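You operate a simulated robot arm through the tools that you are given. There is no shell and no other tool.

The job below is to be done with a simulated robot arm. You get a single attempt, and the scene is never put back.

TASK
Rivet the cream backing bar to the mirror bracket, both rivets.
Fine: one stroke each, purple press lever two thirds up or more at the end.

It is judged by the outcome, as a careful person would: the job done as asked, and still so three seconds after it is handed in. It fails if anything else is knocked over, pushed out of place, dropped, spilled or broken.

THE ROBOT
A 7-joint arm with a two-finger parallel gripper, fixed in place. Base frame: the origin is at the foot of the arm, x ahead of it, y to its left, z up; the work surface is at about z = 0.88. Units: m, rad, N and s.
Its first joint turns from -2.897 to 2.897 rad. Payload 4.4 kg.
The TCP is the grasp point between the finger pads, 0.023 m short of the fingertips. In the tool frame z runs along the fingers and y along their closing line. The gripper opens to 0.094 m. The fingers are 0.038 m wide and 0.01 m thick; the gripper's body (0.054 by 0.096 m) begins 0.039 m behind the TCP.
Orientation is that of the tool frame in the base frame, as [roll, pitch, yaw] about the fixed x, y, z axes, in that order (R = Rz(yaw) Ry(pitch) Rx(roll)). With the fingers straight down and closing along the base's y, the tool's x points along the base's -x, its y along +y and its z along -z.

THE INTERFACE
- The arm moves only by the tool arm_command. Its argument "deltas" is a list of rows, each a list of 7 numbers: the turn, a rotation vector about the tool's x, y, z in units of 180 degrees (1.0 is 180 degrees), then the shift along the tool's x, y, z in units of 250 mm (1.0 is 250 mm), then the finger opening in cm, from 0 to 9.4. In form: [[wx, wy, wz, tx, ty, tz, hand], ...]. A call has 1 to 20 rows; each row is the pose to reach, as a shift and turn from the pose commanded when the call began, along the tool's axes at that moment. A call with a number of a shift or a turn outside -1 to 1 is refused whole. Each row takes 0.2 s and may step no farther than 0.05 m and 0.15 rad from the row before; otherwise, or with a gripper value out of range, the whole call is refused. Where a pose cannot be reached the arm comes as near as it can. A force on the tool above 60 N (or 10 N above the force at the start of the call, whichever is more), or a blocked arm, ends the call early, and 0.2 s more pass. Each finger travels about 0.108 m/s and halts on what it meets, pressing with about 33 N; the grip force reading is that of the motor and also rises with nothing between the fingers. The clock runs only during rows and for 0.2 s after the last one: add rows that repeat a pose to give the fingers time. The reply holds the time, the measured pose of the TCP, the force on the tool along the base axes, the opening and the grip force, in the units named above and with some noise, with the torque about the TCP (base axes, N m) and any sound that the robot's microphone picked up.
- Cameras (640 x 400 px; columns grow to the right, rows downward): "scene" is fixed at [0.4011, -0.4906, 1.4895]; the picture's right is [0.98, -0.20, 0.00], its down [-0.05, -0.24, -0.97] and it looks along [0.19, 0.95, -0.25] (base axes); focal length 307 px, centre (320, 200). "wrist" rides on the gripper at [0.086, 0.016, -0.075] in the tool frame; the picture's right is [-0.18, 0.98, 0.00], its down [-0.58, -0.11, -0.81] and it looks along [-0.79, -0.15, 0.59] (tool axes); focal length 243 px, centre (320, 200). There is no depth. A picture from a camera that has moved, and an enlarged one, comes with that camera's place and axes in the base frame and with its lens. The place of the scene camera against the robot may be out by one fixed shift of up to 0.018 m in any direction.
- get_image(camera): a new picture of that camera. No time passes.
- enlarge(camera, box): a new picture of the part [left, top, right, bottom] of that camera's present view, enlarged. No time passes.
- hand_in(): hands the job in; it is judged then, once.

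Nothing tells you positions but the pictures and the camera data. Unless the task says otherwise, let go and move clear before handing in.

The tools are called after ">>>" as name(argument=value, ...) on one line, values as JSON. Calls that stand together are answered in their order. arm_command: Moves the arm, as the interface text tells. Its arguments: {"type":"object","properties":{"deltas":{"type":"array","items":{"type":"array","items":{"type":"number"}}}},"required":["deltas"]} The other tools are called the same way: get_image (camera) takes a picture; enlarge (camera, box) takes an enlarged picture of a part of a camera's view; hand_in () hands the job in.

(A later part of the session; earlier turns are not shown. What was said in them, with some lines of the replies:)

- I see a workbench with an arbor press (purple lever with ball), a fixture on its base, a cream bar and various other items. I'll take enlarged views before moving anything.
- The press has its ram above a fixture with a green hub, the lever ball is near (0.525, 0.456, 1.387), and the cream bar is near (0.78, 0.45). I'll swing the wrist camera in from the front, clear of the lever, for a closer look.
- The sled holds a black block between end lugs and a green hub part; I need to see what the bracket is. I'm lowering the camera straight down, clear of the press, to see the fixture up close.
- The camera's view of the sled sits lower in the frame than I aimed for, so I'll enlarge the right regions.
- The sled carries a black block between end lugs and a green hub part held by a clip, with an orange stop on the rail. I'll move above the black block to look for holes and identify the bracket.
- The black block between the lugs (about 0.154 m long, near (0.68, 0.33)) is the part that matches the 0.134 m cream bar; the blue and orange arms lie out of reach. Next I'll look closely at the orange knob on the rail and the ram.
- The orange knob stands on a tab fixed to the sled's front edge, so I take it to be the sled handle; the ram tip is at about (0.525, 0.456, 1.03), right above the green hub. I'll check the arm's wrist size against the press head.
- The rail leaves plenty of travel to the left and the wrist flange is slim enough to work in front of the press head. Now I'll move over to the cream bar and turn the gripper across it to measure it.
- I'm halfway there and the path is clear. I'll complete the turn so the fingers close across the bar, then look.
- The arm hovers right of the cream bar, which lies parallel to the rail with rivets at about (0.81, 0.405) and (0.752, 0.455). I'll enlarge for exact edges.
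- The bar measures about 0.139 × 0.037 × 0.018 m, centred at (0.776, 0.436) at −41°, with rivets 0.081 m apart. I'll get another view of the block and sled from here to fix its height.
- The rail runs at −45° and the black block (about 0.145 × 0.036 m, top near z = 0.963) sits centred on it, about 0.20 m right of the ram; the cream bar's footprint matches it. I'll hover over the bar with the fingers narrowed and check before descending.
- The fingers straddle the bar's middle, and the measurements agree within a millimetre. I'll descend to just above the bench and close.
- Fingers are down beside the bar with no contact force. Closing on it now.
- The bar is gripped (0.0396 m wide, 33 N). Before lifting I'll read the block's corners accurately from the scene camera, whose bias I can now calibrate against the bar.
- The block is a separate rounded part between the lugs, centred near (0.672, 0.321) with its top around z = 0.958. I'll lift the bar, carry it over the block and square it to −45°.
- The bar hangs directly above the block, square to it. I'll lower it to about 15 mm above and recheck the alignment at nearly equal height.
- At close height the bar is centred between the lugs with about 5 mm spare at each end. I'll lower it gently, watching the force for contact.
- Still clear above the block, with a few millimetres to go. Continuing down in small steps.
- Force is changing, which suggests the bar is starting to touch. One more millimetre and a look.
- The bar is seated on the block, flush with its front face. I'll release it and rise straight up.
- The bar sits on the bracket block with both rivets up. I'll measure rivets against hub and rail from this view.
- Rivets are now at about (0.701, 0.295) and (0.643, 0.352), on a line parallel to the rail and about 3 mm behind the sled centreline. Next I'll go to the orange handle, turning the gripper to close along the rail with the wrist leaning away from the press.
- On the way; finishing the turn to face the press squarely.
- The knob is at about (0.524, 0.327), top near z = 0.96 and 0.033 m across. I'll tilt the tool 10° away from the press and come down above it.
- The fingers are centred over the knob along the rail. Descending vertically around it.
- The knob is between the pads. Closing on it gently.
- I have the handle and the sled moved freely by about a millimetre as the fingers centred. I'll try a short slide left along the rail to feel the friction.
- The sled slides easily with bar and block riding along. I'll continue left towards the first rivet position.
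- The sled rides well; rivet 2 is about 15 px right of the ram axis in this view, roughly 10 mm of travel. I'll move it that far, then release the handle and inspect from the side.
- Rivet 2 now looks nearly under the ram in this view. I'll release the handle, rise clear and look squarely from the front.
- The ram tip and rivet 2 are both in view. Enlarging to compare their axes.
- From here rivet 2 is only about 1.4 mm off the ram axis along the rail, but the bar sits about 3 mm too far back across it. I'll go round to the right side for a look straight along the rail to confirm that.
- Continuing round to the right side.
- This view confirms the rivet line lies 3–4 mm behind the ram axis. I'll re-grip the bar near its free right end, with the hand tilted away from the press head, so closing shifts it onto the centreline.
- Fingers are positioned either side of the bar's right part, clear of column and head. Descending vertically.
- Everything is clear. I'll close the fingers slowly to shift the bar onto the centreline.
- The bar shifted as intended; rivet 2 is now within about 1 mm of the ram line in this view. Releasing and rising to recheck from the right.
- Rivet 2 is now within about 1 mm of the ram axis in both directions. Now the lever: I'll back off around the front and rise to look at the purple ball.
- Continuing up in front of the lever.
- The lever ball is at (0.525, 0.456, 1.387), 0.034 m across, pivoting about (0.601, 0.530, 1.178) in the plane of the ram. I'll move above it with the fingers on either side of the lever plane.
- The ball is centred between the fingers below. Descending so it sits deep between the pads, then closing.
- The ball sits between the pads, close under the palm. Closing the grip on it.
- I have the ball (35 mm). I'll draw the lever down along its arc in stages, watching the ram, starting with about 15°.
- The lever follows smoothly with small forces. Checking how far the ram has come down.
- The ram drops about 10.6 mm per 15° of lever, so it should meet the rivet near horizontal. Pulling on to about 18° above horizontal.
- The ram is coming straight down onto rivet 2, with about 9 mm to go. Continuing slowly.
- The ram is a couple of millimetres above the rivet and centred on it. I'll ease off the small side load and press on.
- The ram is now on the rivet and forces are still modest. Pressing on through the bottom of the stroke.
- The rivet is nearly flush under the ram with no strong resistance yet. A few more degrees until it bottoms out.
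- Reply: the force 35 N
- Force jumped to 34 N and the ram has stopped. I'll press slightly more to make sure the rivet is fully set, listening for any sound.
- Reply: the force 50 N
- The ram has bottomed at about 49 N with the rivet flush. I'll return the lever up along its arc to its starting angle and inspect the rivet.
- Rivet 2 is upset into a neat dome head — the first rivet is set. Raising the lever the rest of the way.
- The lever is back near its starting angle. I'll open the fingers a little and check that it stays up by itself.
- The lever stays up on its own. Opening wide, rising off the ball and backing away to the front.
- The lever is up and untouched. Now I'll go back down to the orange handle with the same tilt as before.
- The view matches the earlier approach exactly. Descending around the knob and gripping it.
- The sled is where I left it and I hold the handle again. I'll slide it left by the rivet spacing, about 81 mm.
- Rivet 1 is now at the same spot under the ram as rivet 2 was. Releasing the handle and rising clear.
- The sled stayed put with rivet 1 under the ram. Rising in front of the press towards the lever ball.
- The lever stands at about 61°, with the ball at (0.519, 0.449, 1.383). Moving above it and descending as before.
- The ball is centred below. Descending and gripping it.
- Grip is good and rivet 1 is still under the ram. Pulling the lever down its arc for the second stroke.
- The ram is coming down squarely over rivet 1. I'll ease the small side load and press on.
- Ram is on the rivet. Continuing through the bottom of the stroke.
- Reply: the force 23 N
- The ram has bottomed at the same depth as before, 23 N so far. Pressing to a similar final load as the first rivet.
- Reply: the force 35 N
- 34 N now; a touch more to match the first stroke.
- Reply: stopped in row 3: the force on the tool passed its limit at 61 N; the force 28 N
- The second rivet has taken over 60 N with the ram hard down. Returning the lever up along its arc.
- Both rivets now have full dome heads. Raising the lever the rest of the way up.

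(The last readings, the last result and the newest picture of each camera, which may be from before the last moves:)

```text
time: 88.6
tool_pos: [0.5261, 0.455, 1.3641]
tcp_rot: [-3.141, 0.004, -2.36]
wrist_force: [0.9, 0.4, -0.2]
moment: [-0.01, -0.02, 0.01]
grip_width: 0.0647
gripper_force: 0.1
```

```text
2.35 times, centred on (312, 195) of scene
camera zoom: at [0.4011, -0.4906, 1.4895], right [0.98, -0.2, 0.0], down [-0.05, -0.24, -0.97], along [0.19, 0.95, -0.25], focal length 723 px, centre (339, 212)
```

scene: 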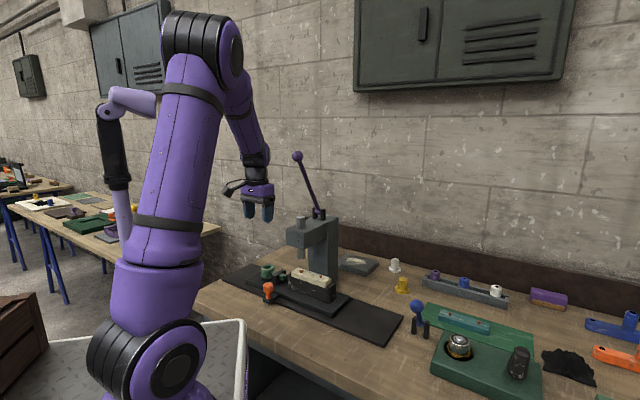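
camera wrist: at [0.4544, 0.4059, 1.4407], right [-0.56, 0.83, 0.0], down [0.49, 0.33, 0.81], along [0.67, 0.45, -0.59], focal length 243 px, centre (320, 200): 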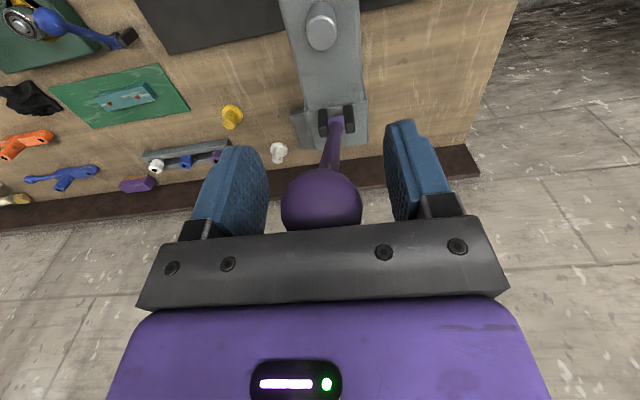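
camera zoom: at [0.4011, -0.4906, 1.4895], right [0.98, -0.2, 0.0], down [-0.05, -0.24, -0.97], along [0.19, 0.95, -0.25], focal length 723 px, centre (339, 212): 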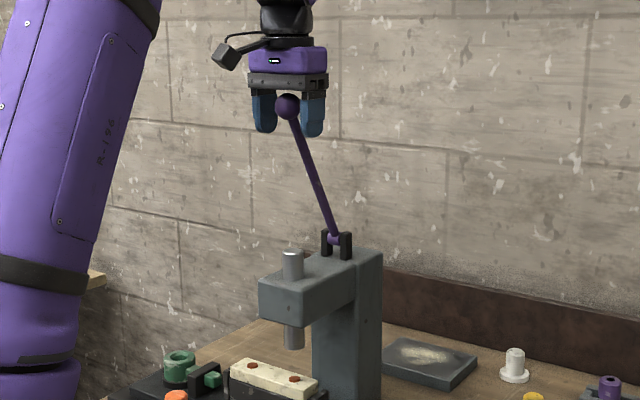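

The lever stays fully up on its own with the fingers open. Rising off the ball and moving clear.

>>> arm_command(deltas=[[0, 0, 0, 0, 0, -0.08, 6.5], [0, 0, 0, 0, 0, -0.24, 6.5], [0, 0, 0, 0, 0, -0.4, 6.5], [0, 0, 0, 0.1, 0, -0.45, 6.5], [0, 0, 0, 0.25, 0, -0.5, 6.5], [0, 0, 0, 0.4, 0, -0.55, 6.5], [0, 0, 0, 0.5, 0, -0.55, 6.5], [0, 0, 0, 0.6, 0, -0.55, 6.5]])

>>> get_image(camera="scene")

>>> enlarge(camera="scene", box=[230, 240, 350, 315])

>>> enlarge(camera="scene", box=[280, 135, 344, 275])

>>> get_image(camera="wrist")

```text
time: 90.4
tool_pos: [0.4187, 0.3486, 1.5018]
tcp_rot: [3.141, 0.003, -2.36]
wrist_force: [-0.6, -0.9, 0.2]
moment: [0.0, 0.02, -0.02]
grip_width: 0.065
gripper_force: 0.1
```

```text
taken
```

scene: 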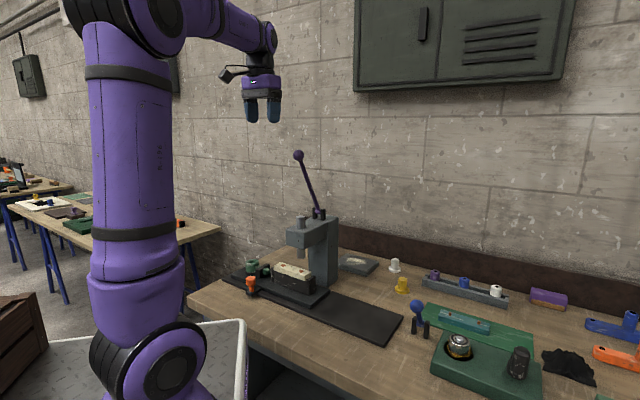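

```text
5.33 times, centred on (290, 278) of scene
camera zoom: at [0.4011, -0.4906, 1.4895], right [0.98, -0.2, 0.0], down [-0.05, -0.24, -0.97], along [0.19, 0.95, -0.25], focal length 1638 px, centre (480, -213)
```

zoom: 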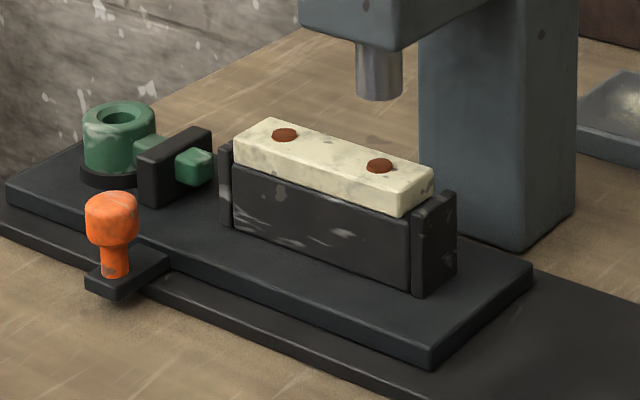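

```text
2.86 times, centred on (312, 205) of scene
camera zoom: at [0.4011, -0.4906, 1.4895], right [0.98, -0.2, 0.0], down [-0.05, -0.24, -0.97], along [0.19, 0.95, -0.25], focal length 877 px, centre (343, 186)
```

zoom: 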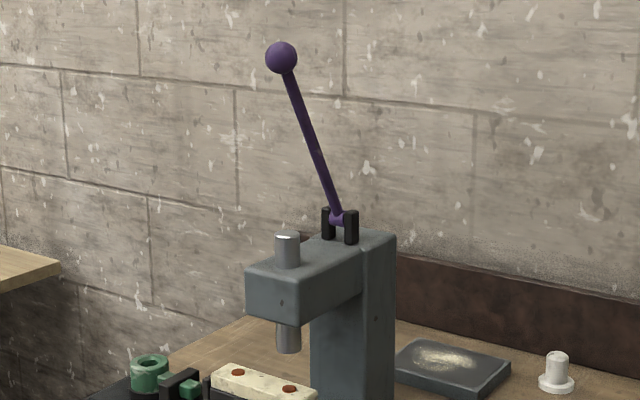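

```text
taken
camera wrist: at [0.3474, 0.299, 1.5773], right [-0.56, 0.83, 0.0], down [0.49, 0.33, 0.81], along [0.67, 0.45, -0.59], focal length 243 px, centre (320, 200)
```

wrist: 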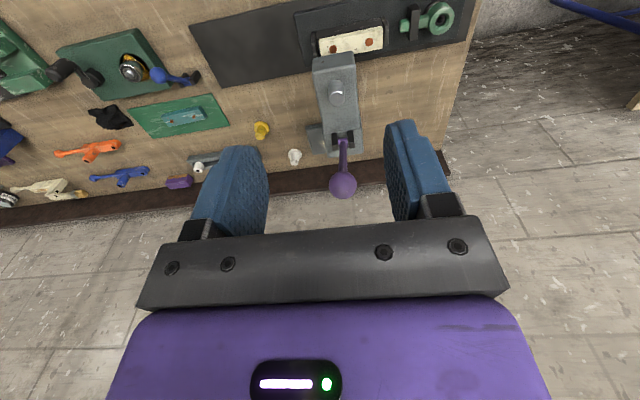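

Both rivets have matching dome heads and the cream bar sits square on the bracket. The purple lever is back at its upright position, everything else is undisturbed and the arm is clear, so I'm handing in.

>>> hand_in()

```text
The job is handed in.
```

Both rivets are set: the cream backing bar is riveted to the black bracket block on the press sled. I took that block to be the mirror bracket. It was the only part within reach that matched the bar's size, but nothing in the scene named it.

- **Rivets:** each got one stroke, pressed until the ram bottomed out. The first reached about 49 N. The second tripped the 60 N force limit at 61 N and ended that move. Both finished with matching dome heads.
- **Lever:** the purple press lever is back at about its starting angle and stays there by itself.
- **Moved parts:** I slid the sled about 0.24 m to the left with the orange handle, to bring each rivet under the ram, and left it there. Nothing else on the bench was disturbed.

The gripper is open and the arm is clear of the press.
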